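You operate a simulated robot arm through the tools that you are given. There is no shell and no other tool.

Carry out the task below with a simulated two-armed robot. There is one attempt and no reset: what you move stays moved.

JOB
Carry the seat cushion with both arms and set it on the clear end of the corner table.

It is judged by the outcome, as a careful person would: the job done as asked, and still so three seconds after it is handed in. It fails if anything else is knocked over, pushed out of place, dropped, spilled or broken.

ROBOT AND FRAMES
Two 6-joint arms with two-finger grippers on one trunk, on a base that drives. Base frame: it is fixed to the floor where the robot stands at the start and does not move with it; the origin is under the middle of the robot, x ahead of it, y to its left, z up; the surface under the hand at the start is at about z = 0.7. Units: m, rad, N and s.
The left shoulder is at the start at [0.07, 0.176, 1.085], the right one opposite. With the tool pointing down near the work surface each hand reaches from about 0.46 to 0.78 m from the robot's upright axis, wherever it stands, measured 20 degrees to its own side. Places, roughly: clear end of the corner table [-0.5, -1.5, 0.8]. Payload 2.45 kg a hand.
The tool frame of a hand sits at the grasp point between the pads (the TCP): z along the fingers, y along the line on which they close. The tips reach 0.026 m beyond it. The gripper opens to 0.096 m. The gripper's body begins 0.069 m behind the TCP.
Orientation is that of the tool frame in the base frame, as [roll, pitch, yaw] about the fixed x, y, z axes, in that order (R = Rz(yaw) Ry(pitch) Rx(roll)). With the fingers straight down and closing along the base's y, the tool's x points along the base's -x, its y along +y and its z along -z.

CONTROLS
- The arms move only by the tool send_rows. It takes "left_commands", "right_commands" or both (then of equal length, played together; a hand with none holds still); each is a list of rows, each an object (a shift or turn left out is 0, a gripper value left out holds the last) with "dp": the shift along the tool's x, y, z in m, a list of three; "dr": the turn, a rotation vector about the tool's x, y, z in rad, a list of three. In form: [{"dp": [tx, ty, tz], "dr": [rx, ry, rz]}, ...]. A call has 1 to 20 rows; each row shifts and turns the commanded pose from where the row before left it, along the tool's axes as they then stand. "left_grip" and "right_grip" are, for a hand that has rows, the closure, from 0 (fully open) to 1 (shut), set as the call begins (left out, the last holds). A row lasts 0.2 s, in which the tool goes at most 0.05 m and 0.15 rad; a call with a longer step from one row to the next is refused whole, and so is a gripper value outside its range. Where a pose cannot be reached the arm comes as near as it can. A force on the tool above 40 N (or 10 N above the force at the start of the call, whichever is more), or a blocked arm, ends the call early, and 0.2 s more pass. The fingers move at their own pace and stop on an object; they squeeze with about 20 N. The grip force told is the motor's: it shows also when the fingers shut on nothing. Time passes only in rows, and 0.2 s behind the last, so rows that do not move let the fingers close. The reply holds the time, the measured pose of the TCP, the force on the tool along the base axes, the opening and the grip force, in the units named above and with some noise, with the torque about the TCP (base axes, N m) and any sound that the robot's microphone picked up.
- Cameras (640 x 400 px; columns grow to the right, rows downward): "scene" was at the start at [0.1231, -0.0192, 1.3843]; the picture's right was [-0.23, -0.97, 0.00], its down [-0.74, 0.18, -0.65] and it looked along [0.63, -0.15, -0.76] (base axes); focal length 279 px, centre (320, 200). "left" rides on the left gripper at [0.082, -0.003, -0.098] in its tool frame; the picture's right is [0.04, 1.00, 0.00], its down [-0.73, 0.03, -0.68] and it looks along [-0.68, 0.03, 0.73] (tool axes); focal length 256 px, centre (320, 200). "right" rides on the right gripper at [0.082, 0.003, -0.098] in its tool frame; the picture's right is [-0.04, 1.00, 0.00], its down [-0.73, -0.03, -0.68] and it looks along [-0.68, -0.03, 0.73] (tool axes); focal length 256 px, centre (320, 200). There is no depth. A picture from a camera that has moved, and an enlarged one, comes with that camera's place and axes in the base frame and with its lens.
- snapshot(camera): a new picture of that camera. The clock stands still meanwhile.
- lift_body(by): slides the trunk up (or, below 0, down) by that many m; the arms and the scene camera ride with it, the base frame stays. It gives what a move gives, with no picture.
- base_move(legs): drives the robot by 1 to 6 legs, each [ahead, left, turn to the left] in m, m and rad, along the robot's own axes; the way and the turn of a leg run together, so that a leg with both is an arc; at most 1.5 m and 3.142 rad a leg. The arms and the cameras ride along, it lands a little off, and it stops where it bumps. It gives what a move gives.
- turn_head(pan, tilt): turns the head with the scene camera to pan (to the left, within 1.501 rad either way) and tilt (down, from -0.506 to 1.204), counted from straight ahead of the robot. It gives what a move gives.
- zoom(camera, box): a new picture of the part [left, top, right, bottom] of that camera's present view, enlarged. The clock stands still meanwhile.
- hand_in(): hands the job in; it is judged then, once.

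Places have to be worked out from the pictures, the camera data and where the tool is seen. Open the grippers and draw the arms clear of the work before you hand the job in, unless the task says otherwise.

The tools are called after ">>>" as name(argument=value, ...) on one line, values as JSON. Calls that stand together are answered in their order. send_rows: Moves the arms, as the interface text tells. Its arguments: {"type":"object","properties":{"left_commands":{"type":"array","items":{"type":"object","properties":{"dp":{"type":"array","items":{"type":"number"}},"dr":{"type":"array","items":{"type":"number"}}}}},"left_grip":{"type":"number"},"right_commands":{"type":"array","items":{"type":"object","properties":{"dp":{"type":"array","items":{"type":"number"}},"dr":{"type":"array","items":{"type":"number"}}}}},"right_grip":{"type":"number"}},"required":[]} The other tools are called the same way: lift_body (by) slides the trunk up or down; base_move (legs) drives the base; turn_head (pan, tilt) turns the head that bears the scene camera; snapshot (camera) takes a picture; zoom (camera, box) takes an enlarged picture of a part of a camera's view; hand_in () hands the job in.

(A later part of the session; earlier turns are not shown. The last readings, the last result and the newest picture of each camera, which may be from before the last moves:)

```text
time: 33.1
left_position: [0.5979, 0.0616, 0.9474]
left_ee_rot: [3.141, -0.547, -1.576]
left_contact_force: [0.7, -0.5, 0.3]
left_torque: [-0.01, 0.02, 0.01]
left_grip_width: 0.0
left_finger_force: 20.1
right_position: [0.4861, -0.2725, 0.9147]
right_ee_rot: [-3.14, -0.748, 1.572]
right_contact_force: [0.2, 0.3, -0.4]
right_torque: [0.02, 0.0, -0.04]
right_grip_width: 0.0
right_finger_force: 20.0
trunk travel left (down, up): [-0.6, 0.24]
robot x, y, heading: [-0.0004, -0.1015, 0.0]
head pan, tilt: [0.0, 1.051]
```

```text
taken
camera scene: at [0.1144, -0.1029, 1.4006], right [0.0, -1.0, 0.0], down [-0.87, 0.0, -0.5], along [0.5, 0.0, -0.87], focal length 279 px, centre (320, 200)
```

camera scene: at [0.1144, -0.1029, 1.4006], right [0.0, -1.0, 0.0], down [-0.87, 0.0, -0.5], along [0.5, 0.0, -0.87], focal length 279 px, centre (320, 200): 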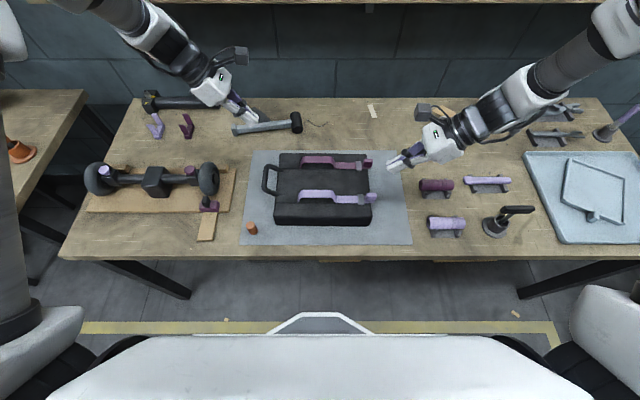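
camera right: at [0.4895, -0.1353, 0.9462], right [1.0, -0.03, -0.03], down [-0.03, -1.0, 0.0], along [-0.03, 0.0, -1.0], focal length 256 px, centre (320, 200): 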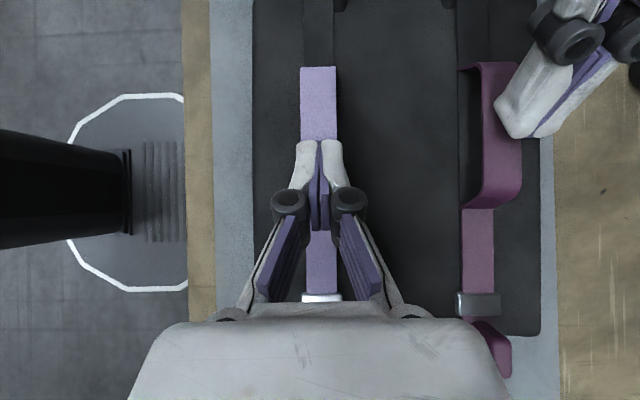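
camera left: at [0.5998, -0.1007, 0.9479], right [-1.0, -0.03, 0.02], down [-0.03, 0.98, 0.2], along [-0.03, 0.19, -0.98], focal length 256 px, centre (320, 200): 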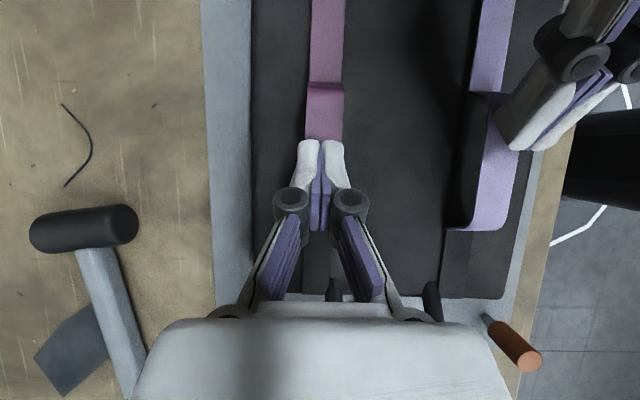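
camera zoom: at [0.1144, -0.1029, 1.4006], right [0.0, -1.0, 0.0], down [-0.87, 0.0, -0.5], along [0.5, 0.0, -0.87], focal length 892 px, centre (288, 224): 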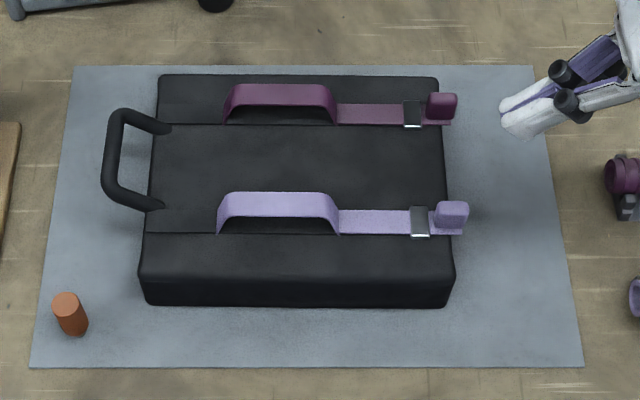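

The cushion has only moved about 9 mm to the left, and the arch middle is now near y≈−0.094. I'll grip with the fingers nearly level and one finger under each arch, coming from the front. For that I back the base 0.2 m and start turning the wrists back with both hands high.

>>> base_move(legs=[[-0.2, 0, 0]])

>>> send_rows(left_commands=[{"dr": [0, -0.1375, 0]}, {"dr": [0, -0.1375, 0]}, {"dr": [0, -0.1375, 0]}, {"dr": [0, -0.1375, 0]}, {"dp": [0, 0, -0.04]}, {"dp": [0, 0, -0.04]}, {"dr": [0, 0, 0.148]}, {"dr": [0, 0, 0.148]}, {"dr": [0, 0, 0.148]}, {"dr": [0, 0, 0.148]}, {"dr": [0, 0, 0.148]}, {"dr": [0, 0, 0.148]}, {"dr": [0, 0, 0.148]}, {"dr": [0, 0, 0.148]}, {"dr": [0, 0, 0.148]}, {"dr": [0, 0, 0.148]}, {"dr": [0, 0, 0.148]}], right_commands=[{"dr": [0, -0.1496, 0]}, {"dr": [0, -0.1496, 0]}, {"dr": [0, -0.1496, 0]}, {"dr": [0, -0.1496, 0]}, {"dr": [0, -0.1496, 0], "dp": [0, 0, -0.04]}, {"dp": [0, 0, -0.04]}, {"dr": [0, 0, -0.148]}, {"dr": [0, 0, -0.148]}, {"dr": [0, 0, -0.148]}, {"dr": [0, 0, -0.148]}, {"dr": [0, 0, -0.148]}, {"dr": [0, 0, -0.148]}, {"dr": [0, 0, -0.148]}, {"dr": [0, 0, -0.148]}, {"dr": [0, 0, -0.148]}, {"dr": [0, 0, -0.148]}, {"dr": [0, 0, -0.148]}], left_grip=0.5, right_grip=0.5)

```text
time: 34.7
left_position: [0.3975, 0.0627, 0.9465]
left_ee_rot: [3.141, -0.548, -1.573]
left_contact_force: [0.4, 0.6, -0.3]
left_torque: [0.0, -0.03, 0.01]
left_grip_width: 0.0002
left_finger_force: 19.4
right_position: [0.2849, -0.2731, 0.9151]
right_ee_rot: [-3.141, -0.75, 1.573]
right_contact_force: [-0.9, 1.2, 0.2]
right_torque: [0.03, -0.03, -0.02]
right_grip_width: 0.0
right_finger_force: 20.5
trunk travel left (down, up): [-0.6, 0.24]
robot x, y, heading: [-0.2021, -0.1043, 0.001]
head pan, tilt: [0.0, 1.051]
```

```text
time: 38.3
left_position: [0.3976, 0.063, 1.0282]
left_ee_rot: [-3.142, -0.001, 3.079]
left_contact_force: [0.7, 0.5, 0.4]
left_torque: [-0.01, 0.02, 0.02]
left_grip_width: 0.0482
left_finger_force: 0.1
right_position: [0.2852, -0.2773, 0.9949]
right_ee_rot: [3.139, 0.001, -3.078]
right_contact_force: [0.5, -0.2, 0.0]
right_torque: [0.02, 0.03, -0.02]
right_grip_width: 0.048
right_finger_force: 0.2
trunk travel left (down, up): [-0.6, 0.24]
robot x, y, heading: [-0.2021, -0.0967, 0.002]
head pan, tilt: [0.0, 1.051]
```

Both wrists are near their natural heading again. I move the hands forward for room and keep turning, so the closing line will stand upright once the hands pitch forward; the left will point 30° inward and the right likewise.

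>>> send_rows(left_commands=[{"dp": [-0.035, 0, 0]}, {"dp": [-0.035, 0, 0]}, {"dp": [-0.035, 0, 0]}, {"dr": [0, 0, 0.145]}, {"dr": [0, 0, 0.145]}, {"dr": [0, 0, 0.145]}, {"dr": [0, 0, 0.145]}, {"dr": [0, 0, 0.145]}, {"dr": [0, 0, 0.145]}, {"dr": [0, 0, 0.145]}, {"dr": [0, 0, 0.145]}, {"dr": [0, 0, 0.145]}, {"dr": [0, 0, 0.145]}, {"dr": [0, 0, 0.145]}, {"dr": [0, 0, 0.145]}, {"dr": [0, 0, 0.145]}, {"dr": [0, 0, 0.145]}], right_commands=[{"dp": [-0.05, 0, 0]}, {"dp": [-0.05, 0, 0]}, {"dp": [-0.05, 0, 0]}, {"dr": [0, 0, -0.145]}, {"dr": [0, 0, -0.145]}, {"dr": [0, 0, -0.145]}, {"dr": [0, 0, -0.145]}, {"dr": [0, 0, -0.145]}, {"dr": [0, 0, -0.145]}, {"dr": [0, 0, -0.145]}, {"dr": [0, 0, -0.145]}, {"dr": [0, 0, -0.145]}, {"dr": [0, 0, -0.145]}, {"dr": [0, 0, -0.145]}, {"dr": [0, 0, -0.145]}, {"dr": [0, 0, -0.145]}, {"dr": [0, 0, -0.145]}])

>>> send_rows(left_commands=[{"dr": [-0.1358, 0, 0]}, {"dr": [-0.1358, 0, 0]}, {"dr": [-0.1358, 0, 0]}, {"dr": [-0.1358, 0, 0]}, {"dr": [-0.1358, 0, 0]}, {"dr": [-0.1358, 0, 0]}, {"dr": [-0.1358, 0, 0]}, {"dr": [-0.1358, 0, 0]}, {"dr": [-0.1358, 0, 0]}, {}], right_commands=[{"dr": [0.1358, 0, 0]}, {"dr": [0.1358, 0, 0]}, {"dr": [0.1358, 0, 0]}, {"dr": [0.1358, 0, 0]}, {"dr": [0.1358, 0, 0]}, {"dr": [0.1358, 0, 0]}, {"dr": [0.1358, 0, 0]}, {"dr": [0.1358, 0, 0]}, {"dr": [0.1358, 0, 0]}, {}])

>>> snapshot(camera="scene")

```text
time: 41.9
left_position: [0.5021, 0.0588, 1.026]
left_ee_rot: [-3.14, -0.001, 1.049]
left_contact_force: [0.2, 0.2, 0.5]
left_torque: [-0.01, -0.01, 0.01]
left_grip_width: 0.0483
left_finger_force: 0.1
right_position: [0.4357, -0.2682, 0.9941]
right_ee_rot: [-3.14, 0.002, -1.049]
right_contact_force: [0.3, -0.8, 0.5]
right_torque: [-0.01, -0.01, -0.02]
right_grip_width: 0.0477
right_finger_force: 0.1
trunk travel left (down, up): [-0.6, 0.24]
robot x, y, heading: [-0.2003, -0.0985, 0.002]
head pan, tilt: [0.0, 1.051]
```

```text
time: 44.1
left_position: [0.6533, 0.0412, 1.152]
left_ee_rot: [2.015, 0.008, 1.055]
left_contact_force: [0.2, 0.5, -0.3]
left_torque: [0.01, -0.02, 0.01]
left_grip_width: 0.0483
left_finger_force: 0.1
left hand out of reach, approached as far as the arm can: row 6, 7, 8, 9
right_position: [0.4497, -0.2683, 1.0106]
right_ee_rot: [-2.542, 0.003, -1.053]
right_contact_force: [-0.7, -1.0, 0.4]
right_torque: [0.0, 0.02, 0.02]
right_grip_width: 0.0478
right_finger_force: 0.1
right hand out of reach, approached as far as the arm can: row 5, 6, 7, 8, 9
trunk travel left (down, up): [-0.6, 0.24]
robot x, y, heading: [-0.2014, -0.0994, 0.004]
head pan, tilt: [0.0, 1.051]
```

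```text
taken
camera scene: at [-0.0881, -0.1017, 1.4008], right [0.0, -1.0, 0.0], down [-0.87, 0.0, -0.5], along [0.5, 0.0, -0.87], focal length 279 px, centre (320, 200)
```

scene: 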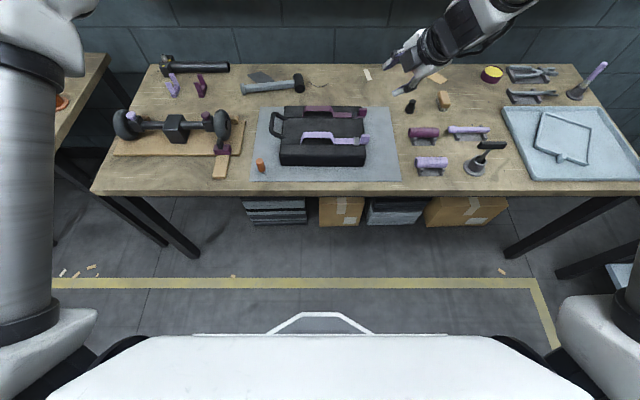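

Pitching the hands forward is only reachable far out and high (left stopped at 1.13 rad near x 0.65, z 1.15, and right at 0.6 rad), so approaching from the front is poor. I return both hands to the natural downward pose and will test leaning them inward from the sides.

>>> send_rows(left_commands=[{"dr": [0.1358, 0, 0]}, {"dr": [0.1358, 0, 0]}, {"dr": [0.1358, 0, 0]}, {"dr": [0.1358, 0, 0]}, {"dr": [0.1358, 0, 0]}, {"dr": [0.1358, 0, 0]}, {"dr": [0.1358, 0, 0]}, {"dr": [0.1358, 0, 0]}, {"dr": [0.1358, 0, 0]}, {}, {}], right_commands=[{"dr": [-0.1358, 0, 0]}, {"dr": [-0.1358, 0, 0]}, {"dr": [-0.1358, 0, 0]}, {"dr": [-0.1358, 0, 0]}, {"dr": [-0.1358, 0, 0]}, {"dr": [-0.1358, 0, 0]}, {"dr": [-0.1358, 0, 0]}, {"dr": [-0.1358, 0, 0]}, {"dr": [-0.1358, 0, 0]}, {}, {}])

>>> send_rows(left_commands=[{"dr": [0, 0, -0.1494]}, {"dr": [0, 0, -0.1494]}, {"dr": [0, 0, -0.1494]}, {"dr": [0, 0, -0.1494]}, {"dr": [0, 0, -0.1494]}, {"dr": [0, 0, -0.1494]}, {"dr": [0, 0, -0.1494]}, {"dr": [0, 0, -0.1494]}, {"dr": [0, 0, -0.1494]}, {"dr": [0, 0, -0.1494]}, {"dr": [0, 0, -0.1494]}, {"dr": [0, 0, -0.1494]}, {"dr": [0, 0, -0.1494]}, {"dr": [0, 0, -0.1494]}, {}], right_commands=[{"dr": [0, 0, 0.1494]}, {"dr": [0, 0, 0.1494]}, {"dr": [0, 0, 0.1494]}, {"dr": [0, 0, 0.1494]}, {"dr": [0, 0, 0.1494]}, {"dr": [0, 0, 0.1494]}, {"dr": [0, 0, 0.1494]}, {"dr": [0, 0, 0.1494]}, {"dr": [0, 0, 0.1494]}, {"dr": [0, 0, 0.1494]}, {"dr": [0, 0, 0.1494]}, {"dr": [0, 0, 0.1494]}, {"dr": [0, 0, 0.1494]}, {"dr": [0, 0, 0.1494]}, {}])

```text
time: 46.5
left_position: [0.5222, 0.0726, 1.1125]
left_ee_rot: [-3.127, 0.003, 1.053]
left_contact_force: [-0.1, 0.4, 1.0]
left_torque: [-0.01, 0.0, 0.01]
left_grip_width: 0.0479
left_finger_force: 0.1
left hand out of reach, approached as far as the arm can: row 4, 5, 6, 7, 8, 9
right_position: [0.4348, -0.2732, 1.0058]
right_ee_rot: [2.519, 0.002, -1.051]
right_contact_force: [0.4, -0.8, 0.3]
right_torque: [0.04, 0.05, -0.02]
right_grip_width: 0.0482
right_finger_force: 0.0
right hand out of reach, approached as far as the arm can: row 9
trunk travel left (down, up): [-0.6, 0.24]
robot x, y, heading: [-0.2033, -0.1013, -0.003]
head pan, tilt: [0.0, 1.051]
```

```text
time: 49.7
left_position: [0.5205, 0.0704, 1.1128]
left_ee_rot: [3.14, -0.011, -3.136]
left_contact_force: [0.4, -0.6, -0.4]
left_torque: [0.01, 0.01, 0.0]
left_grip_width: 0.048
left_finger_force: 0.2
right_position: [0.432, -0.2718, 1.0075]
right_ee_rot: [-2.8, -0.533, 3.044]
right_contact_force: [0.5, 0.1, -0.5]
right_torque: [0.01, 0.01, -0.02]
right_grip_width: 0.048
right_finger_force: 0.0
trunk travel left (down, up): [-0.6, 0.24]
robot x, y, heading: [-0.2018, -0.0983, -0.0]
head pan, tilt: [0.0, 1.051]
```

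The right hand has over-rotated by about 0.62 rad, because commands reset after an out-of-reach row. I correct it, and at the same time lean the left hand about its own x axis to test a nearly level inward-pointing pose.

>>> send_rows(left_commands=[{"dr": [0.13, 0, 0]}, {"dr": [0.13, 0, 0]}, {"dr": [0.13, 0, 0]}, {"dr": [0.13, 0, 0]}, {"dr": [0.13, 0, 0]}, {"dr": [0.13, 0, 0]}, {"dr": [0.13, 0, 0]}, {"dr": [0.13, 0, 0]}, {"dr": [0.13, 0, 0]}, {"dr": [0.13, 0, 0]}, {}], right_commands=[{"dr": [-0.0618, -0.1075, 0]}, {"dr": [-0.0618, -0.1075, 0]}, {"dr": [-0.0618, -0.1075, 0]}, {"dr": [-0.0618, -0.1075, 0]}, {"dr": [-0.0618, -0.1075, 0]}, {}, {}, {}, {}, {}, {}])

>>> snapshot(camera="scene")

```text
time: 52.1
left_position: [0.5207, 0.0716, 1.1137]
left_ee_rot: [-1.845, -0.012, -3.139]
left_contact_force: [-0.4, -0.2, 0.7]
left_torque: [0.01, 0.01, -0.01]
left_grip_width: 0.0481
left_finger_force: 0.1
right_position: [0.4327, -0.2745, 1.007]
right_ee_rot: [3.14, -0.006, 3.137]
right_contact_force: [0.2, -0.1, 0.2]
right_torque: [-0.02, -0.03, 0.02]
right_grip_width: 0.0481
right_finger_force: 0.0
trunk travel left (down, up): [-0.6, 0.24]
robot x, y, heading: [-0.2015, -0.0971, 0.002]
head pan, tilt: [0.0, 1.051]
```

```text
taken
camera scene: at [-0.087, -0.1019, 1.4007], right [0.0, -1.0, 0.0], down [-0.87, 0.0, -0.5], along [0.5, 0.0, -0.87], focal length 279 px, centre (320, 200)
```

scene: 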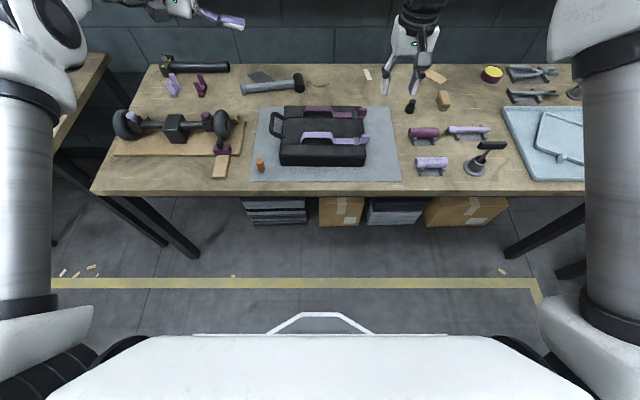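

Leaning the left hand 1.3 rad inward is reached exactly, so sideways approaches work well. I now test the left hand yawed 30° further (pointing right and slightly back) near the working distance, while the right hand leans inward by the same 1.3 rad.

>>> send_rows(left_commands=[{"dp": [0, 0.0311, 0.0373]}, {"dp": [0, 0.0311, 0.0373]}, {"dp": [0, 0.0311, 0.0373]}, {"dp": [0, 0.0311, 0.0373]}, {"dr": [0, 0.126, 0.0354]}, {"dr": [0, 0.126, 0.0354]}, {"dr": [0, 0.126, 0.0354]}, {"dr": [0, 0.126, 0.0354]}, {}, {}, {}], right_commands=[{"dr": [-0.13, 0, 0]}, {"dr": [-0.13, 0, 0]}, {"dr": [-0.13, 0, 0]}, {"dr": [-0.13, 0, 0]}, {"dr": [-0.13, 0, 0]}, {"dr": [-0.13, 0, 0]}, {"dr": [-0.13, 0, 0]}, {"dr": [-0.13, 0, 0]}, {"dr": [-0.13, 0, 0]}, {"dr": [-0.13, 0, 0]}, {}])

>>> snapshot(camera="scene")

>>> snapshot(camera="left")

```text
time: 54.5
left_position: [0.448, -0.0317, 0.9635]
left_ee_rot: [-1.84, -0.011, 2.62]
left_contact_force: [-0.1, 0.5, -0.3]
left_torque: [-0.02, 0.01, 0.0]
left_grip_width: 0.0477
left_finger_force: 0.1
left hand out of reach, approached as far as the arm can: row 6, 7, 8
right_position: [0.4325, -0.2733, 1.0066]
right_ee_rot: [1.84, -0.005, 3.138]
right_contact_force: [0.0, 0.1, 0.3]
right_torque: [-0.02, 0.03, 0.01]
right_grip_width: 0.0478
right_finger_force: 0.0
trunk travel left (down, up): [-0.6, 0.24]
robot x, y, heading: [-0.2041, -0.097, 0.0]
head pan, tilt: [0.0, 1.051]
```

```text
taken
camera scene: at [-0.0872, -0.1013, 1.4007], right [0.0, -1.0, 0.0], down [-0.87, 0.0, -0.5], along [0.5, 0.0, -0.87], focal length 279 px, centre (320, 200)
```

scene: 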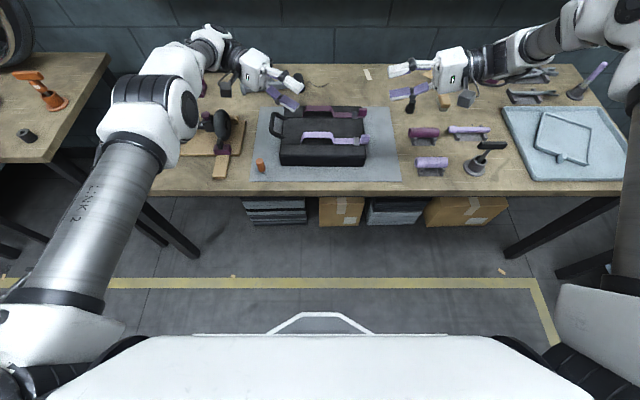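

```text
taken
camera left: at [0.4241, 0.0906, 0.9936], right [0.09, 0.25, -0.96], down [0.97, 0.21, 0.14], along [0.24, -0.94, -0.23], focal length 256 px, centre (320, 200)
```

left: 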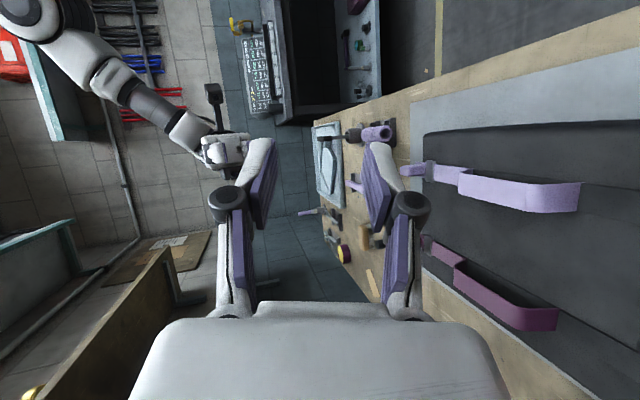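

The yawed left pose is reachable at about 0.65 m ahead of the robot. The plan is to stand at about (0.05, 0.29) heading −0.66 rad, with the left hand coming under the purple strap from behind and the right hand under the lavender strap from the front. I yaw the right hand 25° forward, narrow both openings to 0.022, and drive there with the hands above 0.93 m.

>>> send_rows(left_commands=[{}, {}, {}, {}], right_commands=[{"dr": [0, -0.14, 0.0389]}, {"dr": [0, -0.14, 0.0389]}, {"dr": [0, -0.14, 0.0389]}, {}], left_grip=0.77, right_grip=0.77)

>>> base_move(legs=[[0, 0, -0.66]])

>>> turn_head(pan=0.3, tilt=0.95)

>>> snapshot(camera="scene")

```text
time: 55.5
left_position: [0.4497, -0.0311, 0.9623]
left_ee_rot: [-1.839, -0.01, 2.623]
left_contact_force: [-0.1, 0.2, 0.7]
left_torque: [0.03, -0.02, 0.0]
left_grip_width: 0.0219
left_finger_force: 0.0
right_position: [0.4341, -0.2725, 1.0063]
right_ee_rot: [1.843, -0.008, 2.703]
right_contact_force: [-0.1, 0.2, 0.5]
right_torque: [0.01, 0.0, 0.01]
right_grip_width: 0.0222
right_finger_force: 0.0
trunk travel left (down, up): [-0.6, 0.24]
robot x, y, heading: [-0.199, -0.0996, 0.001]
head pan, tilt: [0.0, 1.051]
```

```text
time: 57.6
left_position: [0.3564, -0.4394, 0.9635]
left_ee_rot: [-1.841, -0.009, 1.97]
left_contact_force: [-0.3, 0.7, -0.1]
left_torque: [0.01, -0.01, -0.03]
left_grip_width: 0.0221
left_finger_force: 0.1
right_position: [0.1988, -0.6221, 1.0053]
right_ee_rot: [1.843, -0.005, 2.052]
right_contact_force: [0.4, -0.2, -0.3]
right_torque: [0.0, 0.03, 0.01]
right_grip_width: 0.0221
right_finger_force: 0.1
trunk travel left (down, up): [-0.6, 0.24]
robot x, y, heading: [-0.2016, -0.1017, -0.653]
head pan, tilt: [0.0, 1.051]
```

```text
time: 58.4
left_position: [0.3569, -0.4402, 0.9644]
left_ee_rot: [-1.841, -0.01, 1.97]
left_contact_force: [0.2, -0.6, 0.0]
left_torque: [0.01, 0.0, -0.01]
left_grip_width: 0.022
left_finger_force: 0.1
right_position: [0.1987, -0.622, 1.0057]
right_ee_rot: [1.844, -0.005, 2.05]
right_contact_force: [0.1, -0.1, -0.4]
right_torque: [0.01, 0.01, 0.04]
right_grip_width: 0.0221
right_finger_force: 0.1
trunk travel left (down, up): [-0.6, 0.24]
robot x, y, heading: [-0.2035, -0.0982, -0.654]
head pan, tilt: [0.3, 0.949]
```

```text
taken
camera scene: at [-0.0952, -0.1573, 1.4077], right [-0.35, -0.94, 0.0], down [-0.76, 0.28, -0.58], along [0.55, -0.2, -0.81], focal length 279 px, centre (320, 200)
```

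scene: 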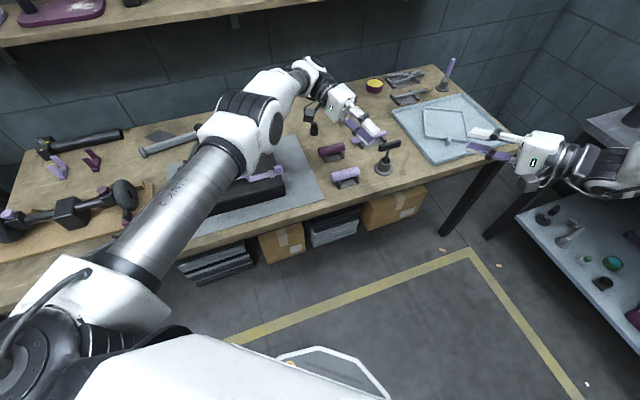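

The turn went well, and all hands and links are well above the bench items. I drive sideways to the left along the robot's own axis to reach (0.05, 0.29).

>>> base_move(legs=[[-0.034, 0.46, 0]])

>>> snapshot(camera="scene")

>>> snapshot(camera="left")

>>> snapshot(camera="right")

```text
time: 61.2
left_position: [0.6132, -0.0526, 0.9625]
left_ee_rot: [-1.84, -0.01, 1.964]
left_contact_force: [-0.2, 0.5, -0.1]
left_torque: [0.0, -0.02, -0.03]
left_grip_width: 0.0221
left_finger_force: 0.1
right_position: [0.4542, -0.2346, 1.0063]
right_ee_rot: [1.843, -0.006, 2.048]
right_contact_force: [0.5, 0.4, 0.6]
right_torque: [-0.01, -0.01, 0.0]
right_grip_width: 0.0224
right_finger_force: 0.1
trunk travel left (down, up): [-0.6, 0.24]
robot x, y, heading: [0.0566, 0.2898, -0.657]
head pan, tilt: [0.3, 0.949]
```

```text
taken
camera scene: at [0.1614, 0.2319, 1.4077], right [-0.35, -0.94, 0.0], down [-0.76, 0.28, -0.58], along [0.55, -0.2, -0.81], focal length 279 px, centre (320, 200)
```

scene: 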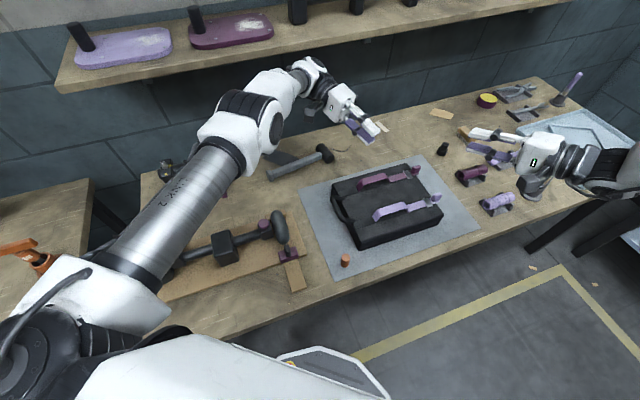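

```text
taken
camera left: at [0.6678, 0.0591, 0.9933], right [0.23, 0.15, -0.96], down [0.89, -0.42, 0.14], along [-0.39, -0.89, -0.23], focal length 256 px, centre (320, 200)
```

left: 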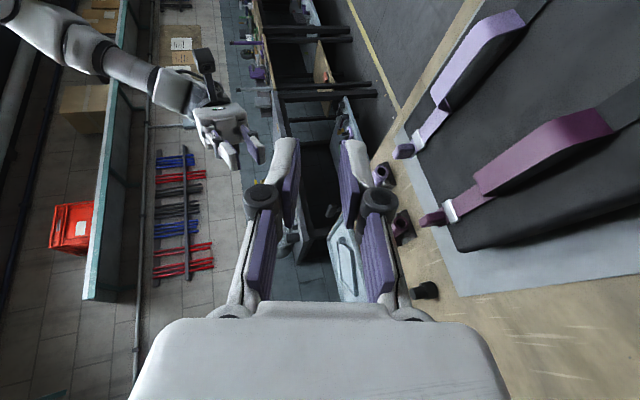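

```text
taken
camera right: at [0.3331, -0.2043, 1.0361], right [0.26, 0.08, 0.96], down [-0.25, -0.96, 0.15], along [0.93, -0.28, -0.23], focal length 256 px, centre (320, 200)
```

right: 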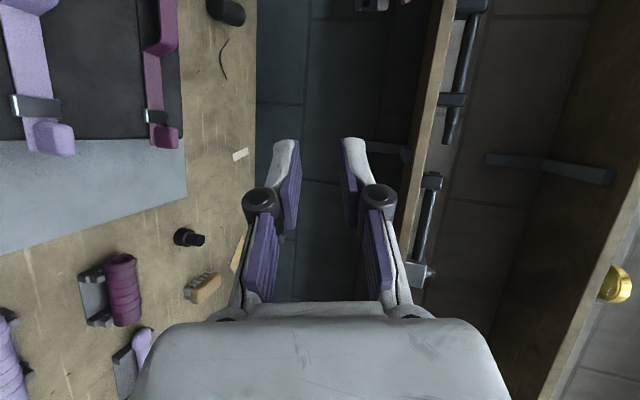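

The base stopped at (0.057, 0.290) heading −0.657 without bumping. The left hand points at −157° and the right at +27°, both sloping down about 15°. I zoom in to measure the arches from this side before positioning.

>>> zoom(camera="scene", box=[320, 150, 464, 240])

>>> zoom(camera="left", box=[400, 0, 640, 150])

```text
4.44 times, centred on (392, 195) of scene
camera zoom: at [0.1614, 0.2319, 1.4077], right [-0.35, -0.94, 0.0], down [-0.76, 0.28, -0.58], along [0.55, -0.2, -0.81], focal length 1239 px, centre (0, 222)
```

zoom: 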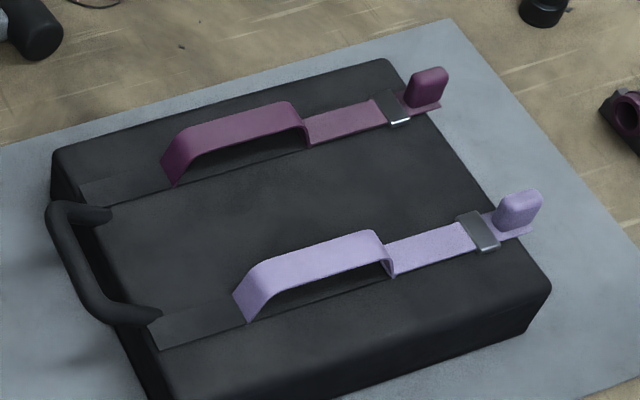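

```text
2.67 times, centred on (520, 75) of left
camera zoom: at [0.6678, 0.0591, 0.9933], right [0.23, 0.15, -0.96], down [0.89, -0.42, 0.14], along [-0.39, -0.89, -0.23], focal length 683 px, centre (-213, 533)
```

zoom: 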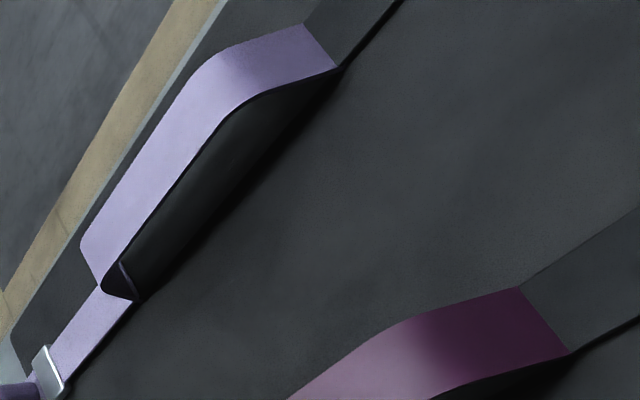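

The arches now measure about purple x 0.586–0.608 and lavender x 0.474–0.496, both y −0.135 to −0.063 with tops at z≈0.783. From here the left hand would be at the edge of its reach, so I turn and shift the base a little more, to about (0.116, 0.335) heading −0.80, which eases both arms.

>>> base_move(legs=[[0.0195, 0.072, -0.143]])

>>> snapshot(camera="scene")

```text
time: 62.3
left_position: [0.6211, -0.0862, 0.9635]
left_ee_rot: [-1.839, -0.011, 1.821]
left_contact_force: [0.5, -0.5, -0.6]
left_torque: [0.01, 0.0, 0.03]
left_grip_width: 0.0221
left_finger_force: 0.2
right_position: [0.4389, -0.244, 1.0054]
right_ee_rot: [1.843, -0.006, 1.903]
right_contact_force: [-1.0, 0.7, 0.1]
right_torque: [0.03, 0.01, 0.02]
right_grip_width: 0.022
right_finger_force: 0.1
trunk travel left (down, up): [-0.6, 0.24]
robot x, y, heading: [0.1156, 0.3268, -0.8]
head pan, tilt: [0.3, 0.949]
```

```text
taken
camera scene: at [0.2155, 0.2591, 1.4077], right [-0.48, -0.88, 0.0], down [-0.71, 0.39, -0.58], along [0.51, -0.28, -0.81], focal length 279 px, centre (320, 200)
```

scene: 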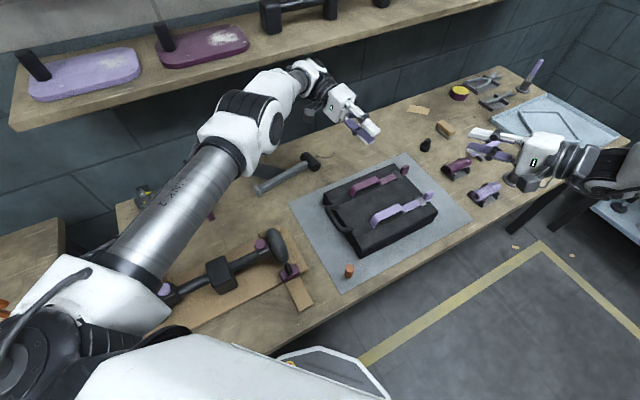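

The base is at (0.116, 0.327, −0.80). I bring both hands over their pre-insertion points while still high at z≈0.965, turning the left hand 10° so it points at −155°.

>>> send_rows(left_commands=[{"dr": [0, -0.09, -0.0248]}, {"dr": [0, -0.09, -0.0248]}, {"dp": [-0.0046, 0.0064, -0.0291]}, {}, {}, {}], right_commands=[{"dp": [0.0299, -0.0076, 0.01045]}, {"dp": [0.0299, -0.0076, 0.01045]}, {"dp": [0.0299, -0.0076, 0.01045]}, {"dp": [0.0299, -0.0076, 0.01045]}, {}, {}])

>>> snapshot(camera="left")

>>> snapshot(camera="right")

```text
time: 63.7
left_position: [0.6368, -0.0799, 0.9611]
left_ee_rot: [-1.847, -0.022, 2.001]
left_contact_force: [-0.3, 0.6, -0.1]
left_torque: [-0.02, 0.03, 0.0]
left_grip_width: 0.0222
left_finger_force: 0.0
right_position: [0.4188, -0.1243, 0.9652]
right_ee_rot: [1.833, -0.007, 1.905]
right_contact_force: [0.2, -0.2, 0.2]
right_torque: [0.03, -0.02, 0.01]
right_grip_width: 0.0221
right_finger_force: 0.1
trunk travel left (down, up): [-0.6, 0.24]
robot x, y, heading: [0.1209, 0.329, -0.796]
head pan, tilt: [0.3, 0.949]
```

```text
taken
camera left: at [0.6872, 0.033, 0.9924], right [0.22, 0.17, -0.96], down [0.91, -0.39, 0.14], along [-0.35, -0.9, -0.24], focal length 256 px, centre (320, 200)
```

left: 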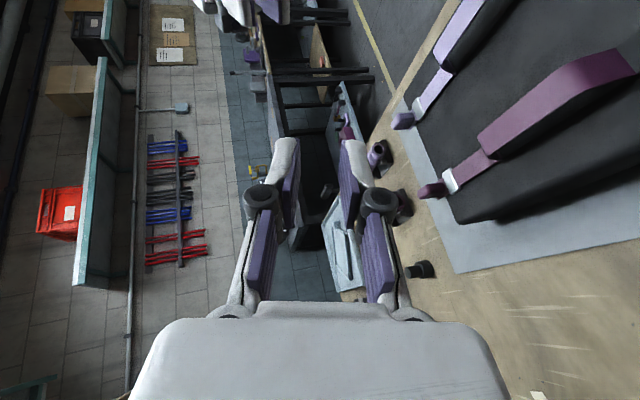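

```text
taken
camera right: at [0.3034, -0.0764, 0.9945], right [0.26, 0.04, 0.96], down [-0.39, -0.91, 0.14], along [0.88, -0.41, -0.22], focal length 256 px, centre (320, 200)
```

right: 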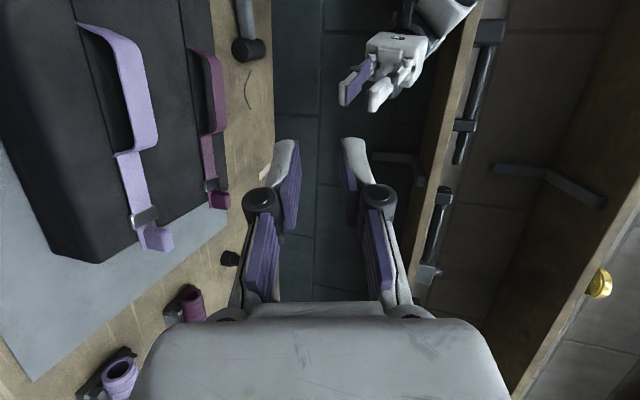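

Both hands are about 12 mm off their targets, perhaps near limits at this height. I lower the trunk 0.12 m, which should ease the reach, and read the poses again.

>>> lift_body(by=-0.08)

>>> send_rows(left_commands=[{}, {}], right_commands=[{}, {}])

>>> snapshot(camera="scene")

```text
time: 64.8
left_position: [0.6479, -0.075, 0.885]
left_ee_rot: [-1.84, -0.008, 2.011]
left_contact_force: [-1.0, 0.3, -0.1]
left_torque: [0.0, -0.03, -0.02]
left_grip_width: 0.022
left_finger_force: 0.1
right_position: [0.4253, -0.1206, 0.8848]
right_ee_rot: [1.843, -0.006, 1.905]
right_contact_force: [0.5, 0.4, 0.0]
right_torque: [0.02, -0.01, 0.0]
right_grip_width: 0.0223
right_finger_force: 0.0
trunk travel left (down, up): [-0.52, 0.32]
robot x, y, heading: [0.119, 0.332, -0.798]
head pan, tilt: [0.3, 0.949]
```

```text
time: 65.4
left_position: [0.649, -0.0746, 0.8832]
left_ee_rot: [-1.84, -0.011, 2.011]
left_contact_force: [0.4, -0.2, -0.3]
left_torque: [0.05, -0.01, -0.02]
left_grip_width: 0.022
left_finger_force: 0.0
right_position: [0.427, -0.1204, 0.8857]
right_ee_rot: [1.844, -0.004, 1.906]
right_contact_force: [0.3, 0.3, 0.3]
right_torque: [0.01, -0.04, 0.01]
right_grip_width: 0.0219
right_finger_force: 0.0
trunk travel left (down, up): [-0.52, 0.32]
robot x, y, heading: [0.1195, 0.3292, -0.8]
head pan, tilt: [0.3, 0.949]
```

```text
taken
camera scene: at [0.2148, 0.2587, 1.3277], right [-0.48, -0.88, 0.0], down [-0.71, 0.39, -0.58], along [0.51, -0.28, -0.81], focal length 279 px, centre (320, 200)
```

scene: 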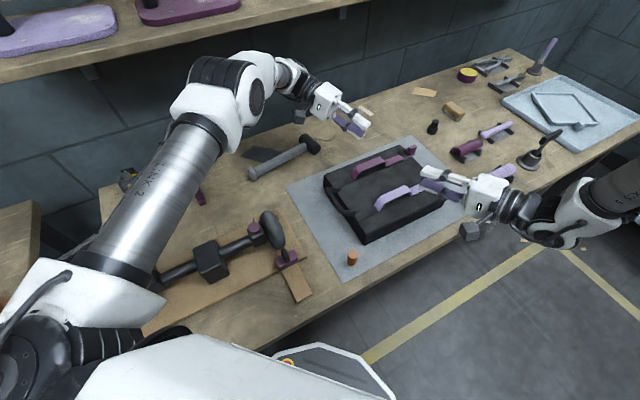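

The poses had just been lagging; left is now at (0.649, −0.075, 0.883) and right at (0.427, −0.120, 0.886), as planned. I lower the trunk another 0.075 m and look at the fingers against the arches.

>>> lift_body(by=-0.075)

>>> snapshot(camera="left")

>>> snapshot(camera="right")

>>> zoom(camera="scene", box=[290, 60, 530, 210])

```text
time: 66.6
left_position: [0.649, -0.0764, 0.8076]
left_ee_rot: [-1.842, -0.01, 2.009]
left_contact_force: [0.5, 0.0, -0.4]
left_torque: [-0.01, -0.03, 0.02]
left_grip_width: 0.0222
left_finger_force: 0.1
right_position: [0.4262, -0.1192, 0.8093]
right_ee_rot: [1.844, -0.005, 1.905]
right_contact_force: [0.5, -0.4, 0.3]
right_torque: [0.0, -0.01, 0.01]
right_grip_width: 0.0222
right_finger_force: 0.0
trunk travel left (down, up): [-0.445, 0.395]
robot x, y, heading: [0.1182, 0.3323, -0.798]
head pan, tilt: [0.3, 0.949]
```

```text
taken
camera left: at [0.6986, 0.0375, 0.8391], right [0.22, 0.16, -0.96], down [0.91, -0.38, 0.15], along [-0.35, -0.91, -0.23], focal length 256 px, centre (320, 200)
```

left: 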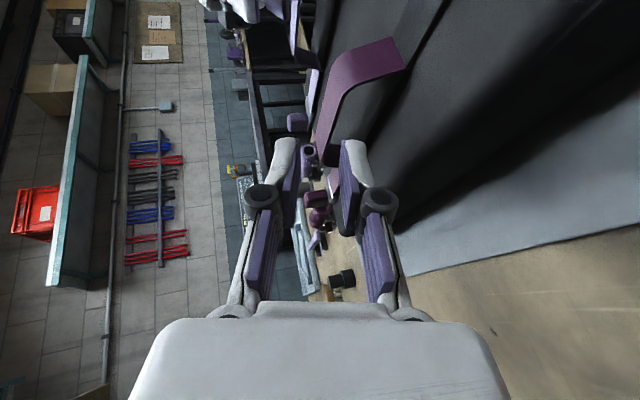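

```text
taken
camera right: at [0.3115, -0.0733, 0.8399], right [0.27, 0.04, 0.96], down [-0.38, -0.91, 0.15], along [0.88, -0.41, -0.23], focal length 256 px, centre (320, 200)
```

right: 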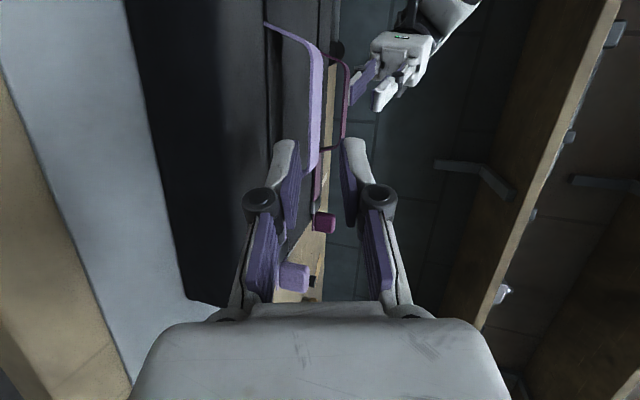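

```text
2.67 times, centred on (410, 135) of scene
camera zoom: at [0.2148, 0.259, 1.2528], right [-0.48, -0.88, 0.0], down [-0.71, 0.39, -0.58], along [0.51, -0.28, -0.81], focal length 743 px, centre (80, 373)
```

zoom: 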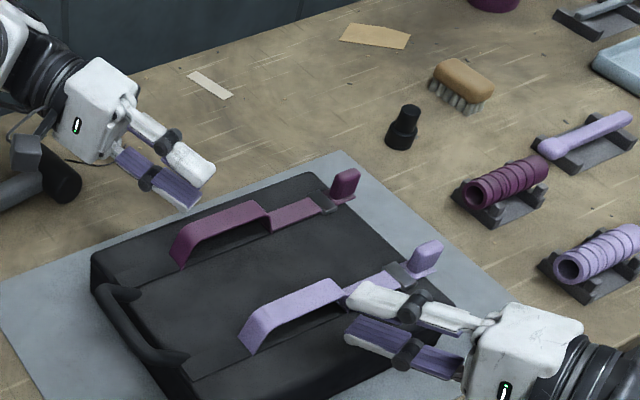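

The right hand's camera sees the lavender arch nearly edge-on, with the lower finger on the left of the picture and the upper on the right. I zoom in on both hand views to judge heights.

>>> zoom(camera="right", box=[220, 0, 400, 200])

>>> zoom(camera="left", box=[250, 20, 430, 220])

```text
2.00 times, centred on (310, 100) of right
camera zoom: at [0.3115, -0.0733, 0.8399], right [0.27, 0.04, 0.96], down [-0.38, -0.91, 0.15], along [0.88, -0.41, -0.23], focal length 512 px, centre (340, 400)
```

zoom: 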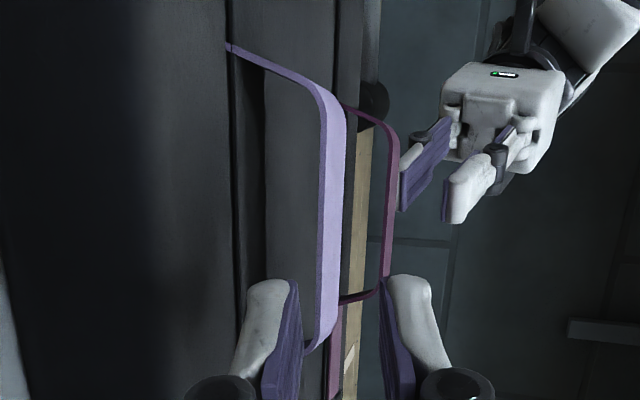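

```text
2.00 times, centred on (340, 120) of left
camera zoom: at [0.6986, 0.0375, 0.8391], right [0.22, 0.16, -0.96], down [0.91, -0.38, 0.15], along [-0.35, -0.91, -0.23], focal length 512 px, centre (280, 360)
```

zoom: 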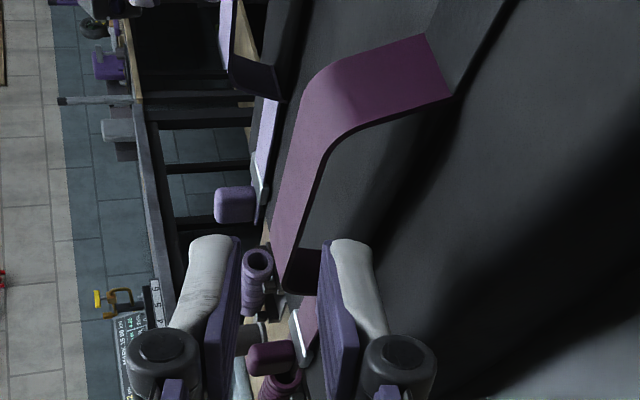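

From the hand cameras, the cushion top is about z 0.758–0.762 and the arch underside about 0.787. I open slightly to 0.028 so the upper fingers clear the arch tops, make the small sideways and height corrections, advance 1 cm, and look again.

>>> send_rows(left_commands=[{"dp": [-0.0015, 0.003, 0]}, {"dp": [0, 0, 0.01]}, {}, {}], right_commands=[{"dp": [-0.0028, -0.0036, 0]}, {"dp": [0, 0, 0.01]}, {}, {}], left_grip=0.708, right_grip=0.708)

>>> zoom(camera="right", box=[220, 0, 400, 200])

>>> zoom(camera="left", box=[250, 20, 430, 220])

```text
time: 67.6
left_position: [0.641, -0.0826, 0.8019]
left_ee_rot: [-1.842, -0.01, 2.007]
left_contact_force: [0.6, -0.3, -0.1]
left_torque: [-0.01, 0.0, 0.04]
left_grip_width: 0.028
left_finger_force: 0.0
right_position: [0.4361, -0.1202, 0.8027]
right_ee_rot: [1.842, -0.007, 1.905]
right_contact_force: [-0.2, 0.2, 0.0]
right_torque: [0.02, 0.02, 0.0]
right_grip_width: 0.0281
right_finger_force: 0.0
trunk travel left (down, up): [-0.445, 0.395]
robot x, y, heading: [0.1183, 0.3303, -0.801]
head pan, tilt: [0.3, 0.949]
```

```text
2.00 times, centred on (310, 100) of right
camera zoom: at [0.3213, -0.0732, 0.8335], right [0.27, 0.04, 0.96], down [-0.38, -0.91, 0.15], along [0.88, -0.41, -0.23], focal length 512 px, centre (340, 400)
```

zoom: 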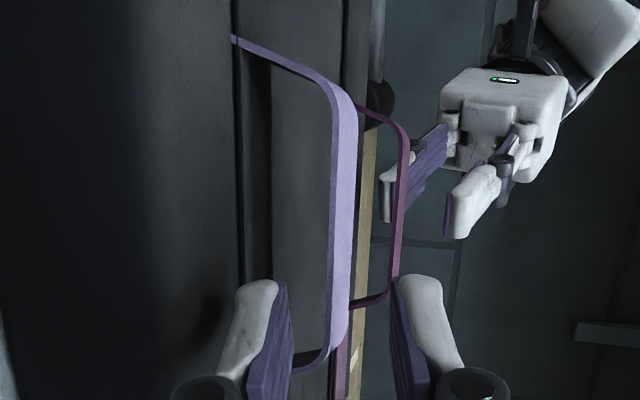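

```text
2.00 times, centred on (340, 120) of left
camera zoom: at [0.6909, 0.0319, 0.8335], right [0.22, 0.16, -0.96], down [0.91, -0.38, 0.15], along [-0.35, -0.91, -0.23], focal length 512 px, centre (280, 360)
```

zoom: 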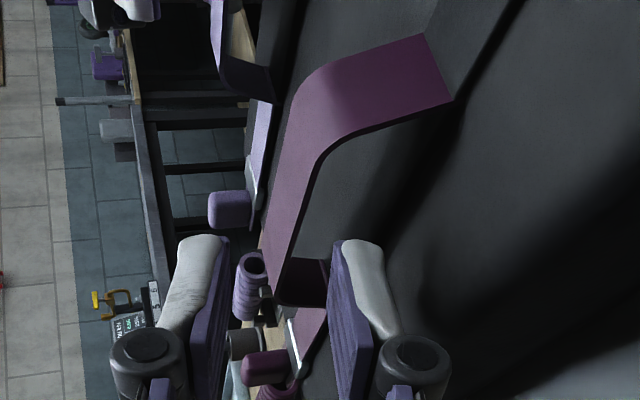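

The gaps measure about 0.759–0.788 (right) and 0.762–0.790 (left), so I aim for TCP heights of 0.7945 and 0.7955. I advance halfway so the lower fingertips just enter under the arches, then check.

>>> send_rows(left_commands=[{"dp": [0.0007, -0.0027, 0]}, {"dp": [0, 0, 0.0085]}, {"dp": [0, 0, 0.0085]}, {}, {}], right_commands=[{"dp": [0.0014, 0.0023, 0]}, {"dp": [0, 0, 0.0096]}, {"dp": [0, 0, 0.0096]}, {}, {}])

>>> zoom(camera="right", box=[220, 0, 400, 200])

>>> zoom(camera="left", box=[250, 20, 430, 220])

>>> zoom(camera="scene", box=[290, 60, 530, 210])

```text
time: 68.8
left_position: [0.6253, -0.0885, 0.8002]
left_ee_rot: [-1.842, -0.01, 2.009]
left_contact_force: [-0.4, 0.8, -0.1]
left_torque: [-0.01, 0.03, -0.02]
left_grip_width: 0.0281
left_finger_force: 0.1
right_position: [0.4541, -0.1139, 0.801]
right_ee_rot: [1.844, -0.004, 1.905]
right_contact_force: [0.7, 0.2, 0.8]
right_torque: [0.03, 0.01, -0.03]
right_grip_width: 0.028
right_finger_force: 0.1
trunk travel left (down, up): [-0.445, 0.395]
robot x, y, heading: [0.1192, 0.3296, -0.8]
head pan, tilt: [0.3, 0.949]
```

```text
2.00 times, centred on (310, 100) of right
camera zoom: at [0.3391, -0.0665, 0.8303], right [0.27, 0.04, 0.96], down [-0.38, -0.91, 0.15], along [0.88, -0.41, -0.23], focal length 512 px, centre (340, 400)
```

zoom: 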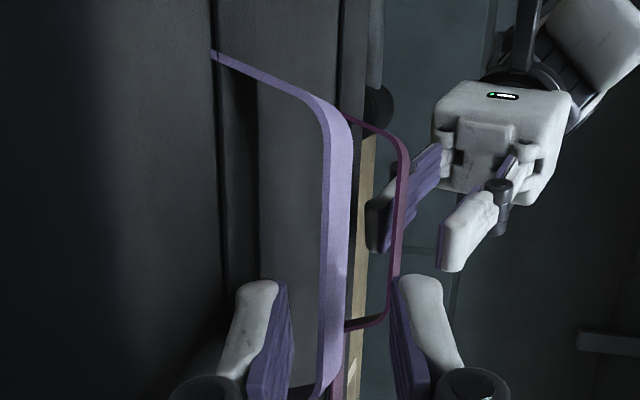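

```text
2.00 times, centred on (340, 120) of left
camera zoom: at [0.6755, 0.0261, 0.831], right [0.22, 0.16, -0.96], down [0.91, -0.38, 0.15], along [-0.35, -0.91, -0.23], focal length 512 px, centre (280, 360)
```

zoom: 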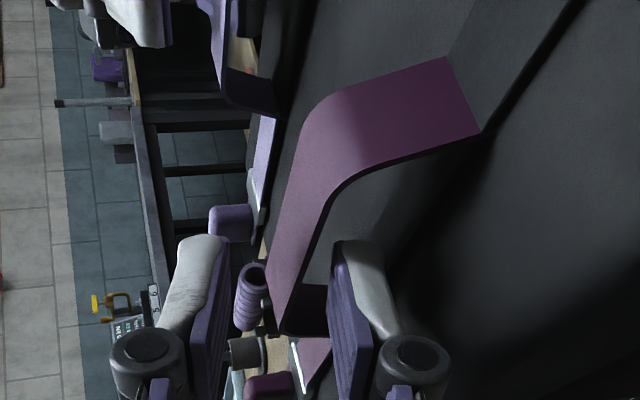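

```text
2.67 times, centred on (410, 135) of scene
camera zoom: at [0.2151, 0.2587, 1.2527], right [-0.48, -0.88, 0.0], down [-0.71, 0.39, -0.58], along [0.51, -0.28, -0.81], focal length 743 px, centre (80, 373)
```

zoom: 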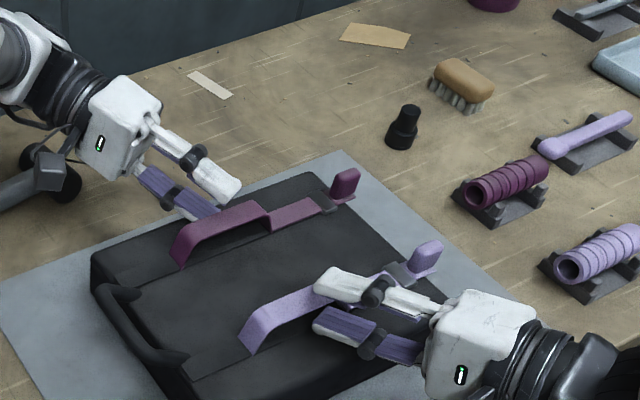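

Both lower fingertips are entering below the arches with free space above and below, and no contact force. I advance the remaining way.

>>> send_rows(left_commands=[{"dp": [0, 0, 0.0084]}, {"dp": [0, 0, 0.0084]}, {}, {}], right_commands=[{"dp": [0, 0, 0.0096]}, {"dp": [0, 0, 0.0096]}, {}, {}])

>>> zoom(camera="right", box=[220, 0, 400, 200])

>>> zoom(camera="left", box=[250, 20, 430, 220])

>>> zoom(camera="scene", box=[290, 60, 530, 210])

```text
time: 69.8
left_position: [0.6108, -0.0954, 0.7967]
left_ee_rot: [-1.841, -0.01, 2.009]
left_contact_force: [0.4, -0.5, 0.1]
left_torque: [0.03, 0.01, -0.03]
left_grip_width: 0.0279
left_finger_force: 0.1
right_position: [0.4725, -0.1066, 0.7949]
right_ee_rot: [1.845, -0.006, 1.906]
right_contact_force: [0.0, -0.3, -0.6]
right_torque: [0.0, 0.0, -0.03]
right_grip_width: 0.0278
right_finger_force: 0.1
trunk travel left (down, up): [-0.445, 0.395]
robot x, y, heading: [0.119, 0.3331, -0.804]
head pan, tilt: [0.3, 0.949]
```

```text
2.00 times, centred on (310, 100) of right
camera zoom: at [0.357, -0.0599, 0.8248], right [0.27, 0.04, 0.96], down [-0.38, -0.91, 0.15], along [0.88, -0.41, -0.23], focal length 512 px, centre (340, 400)
```

zoom: 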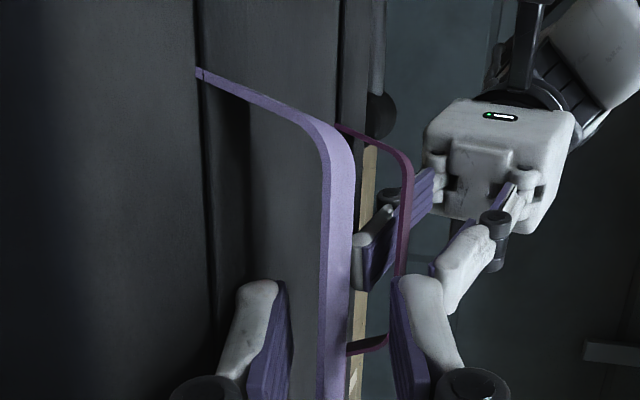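

```text
2.00 times, centred on (340, 120) of left
camera zoom: at [0.6606, 0.019, 0.826], right [0.22, 0.16, -0.96], down [0.91, -0.38, 0.15], along [-0.35, -0.91, -0.23], focal length 512 px, centre (280, 360)
```

zoom: 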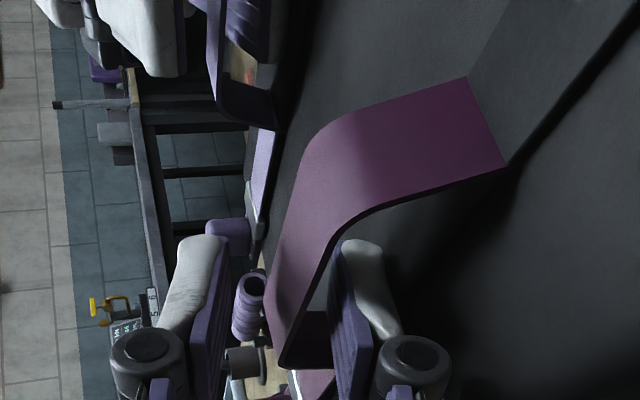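

```text
2.67 times, centred on (410, 135) of scene
camera zoom: at [0.2151, 0.2586, 1.2527], right [-0.48, -0.88, 0.0], down [-0.71, 0.39, -0.58], along [0.51, -0.28, -0.81], focal length 743 px, centre (80, 373)
```

zoom: 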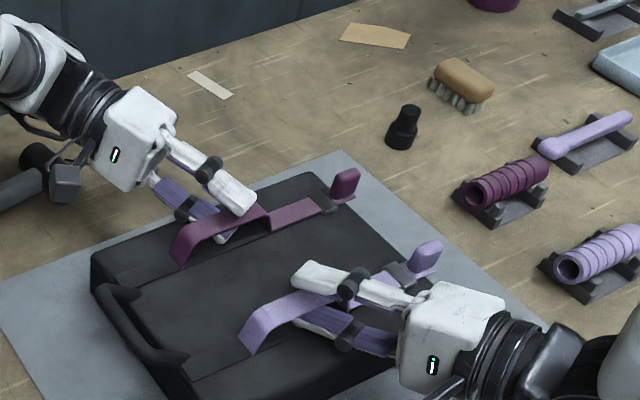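

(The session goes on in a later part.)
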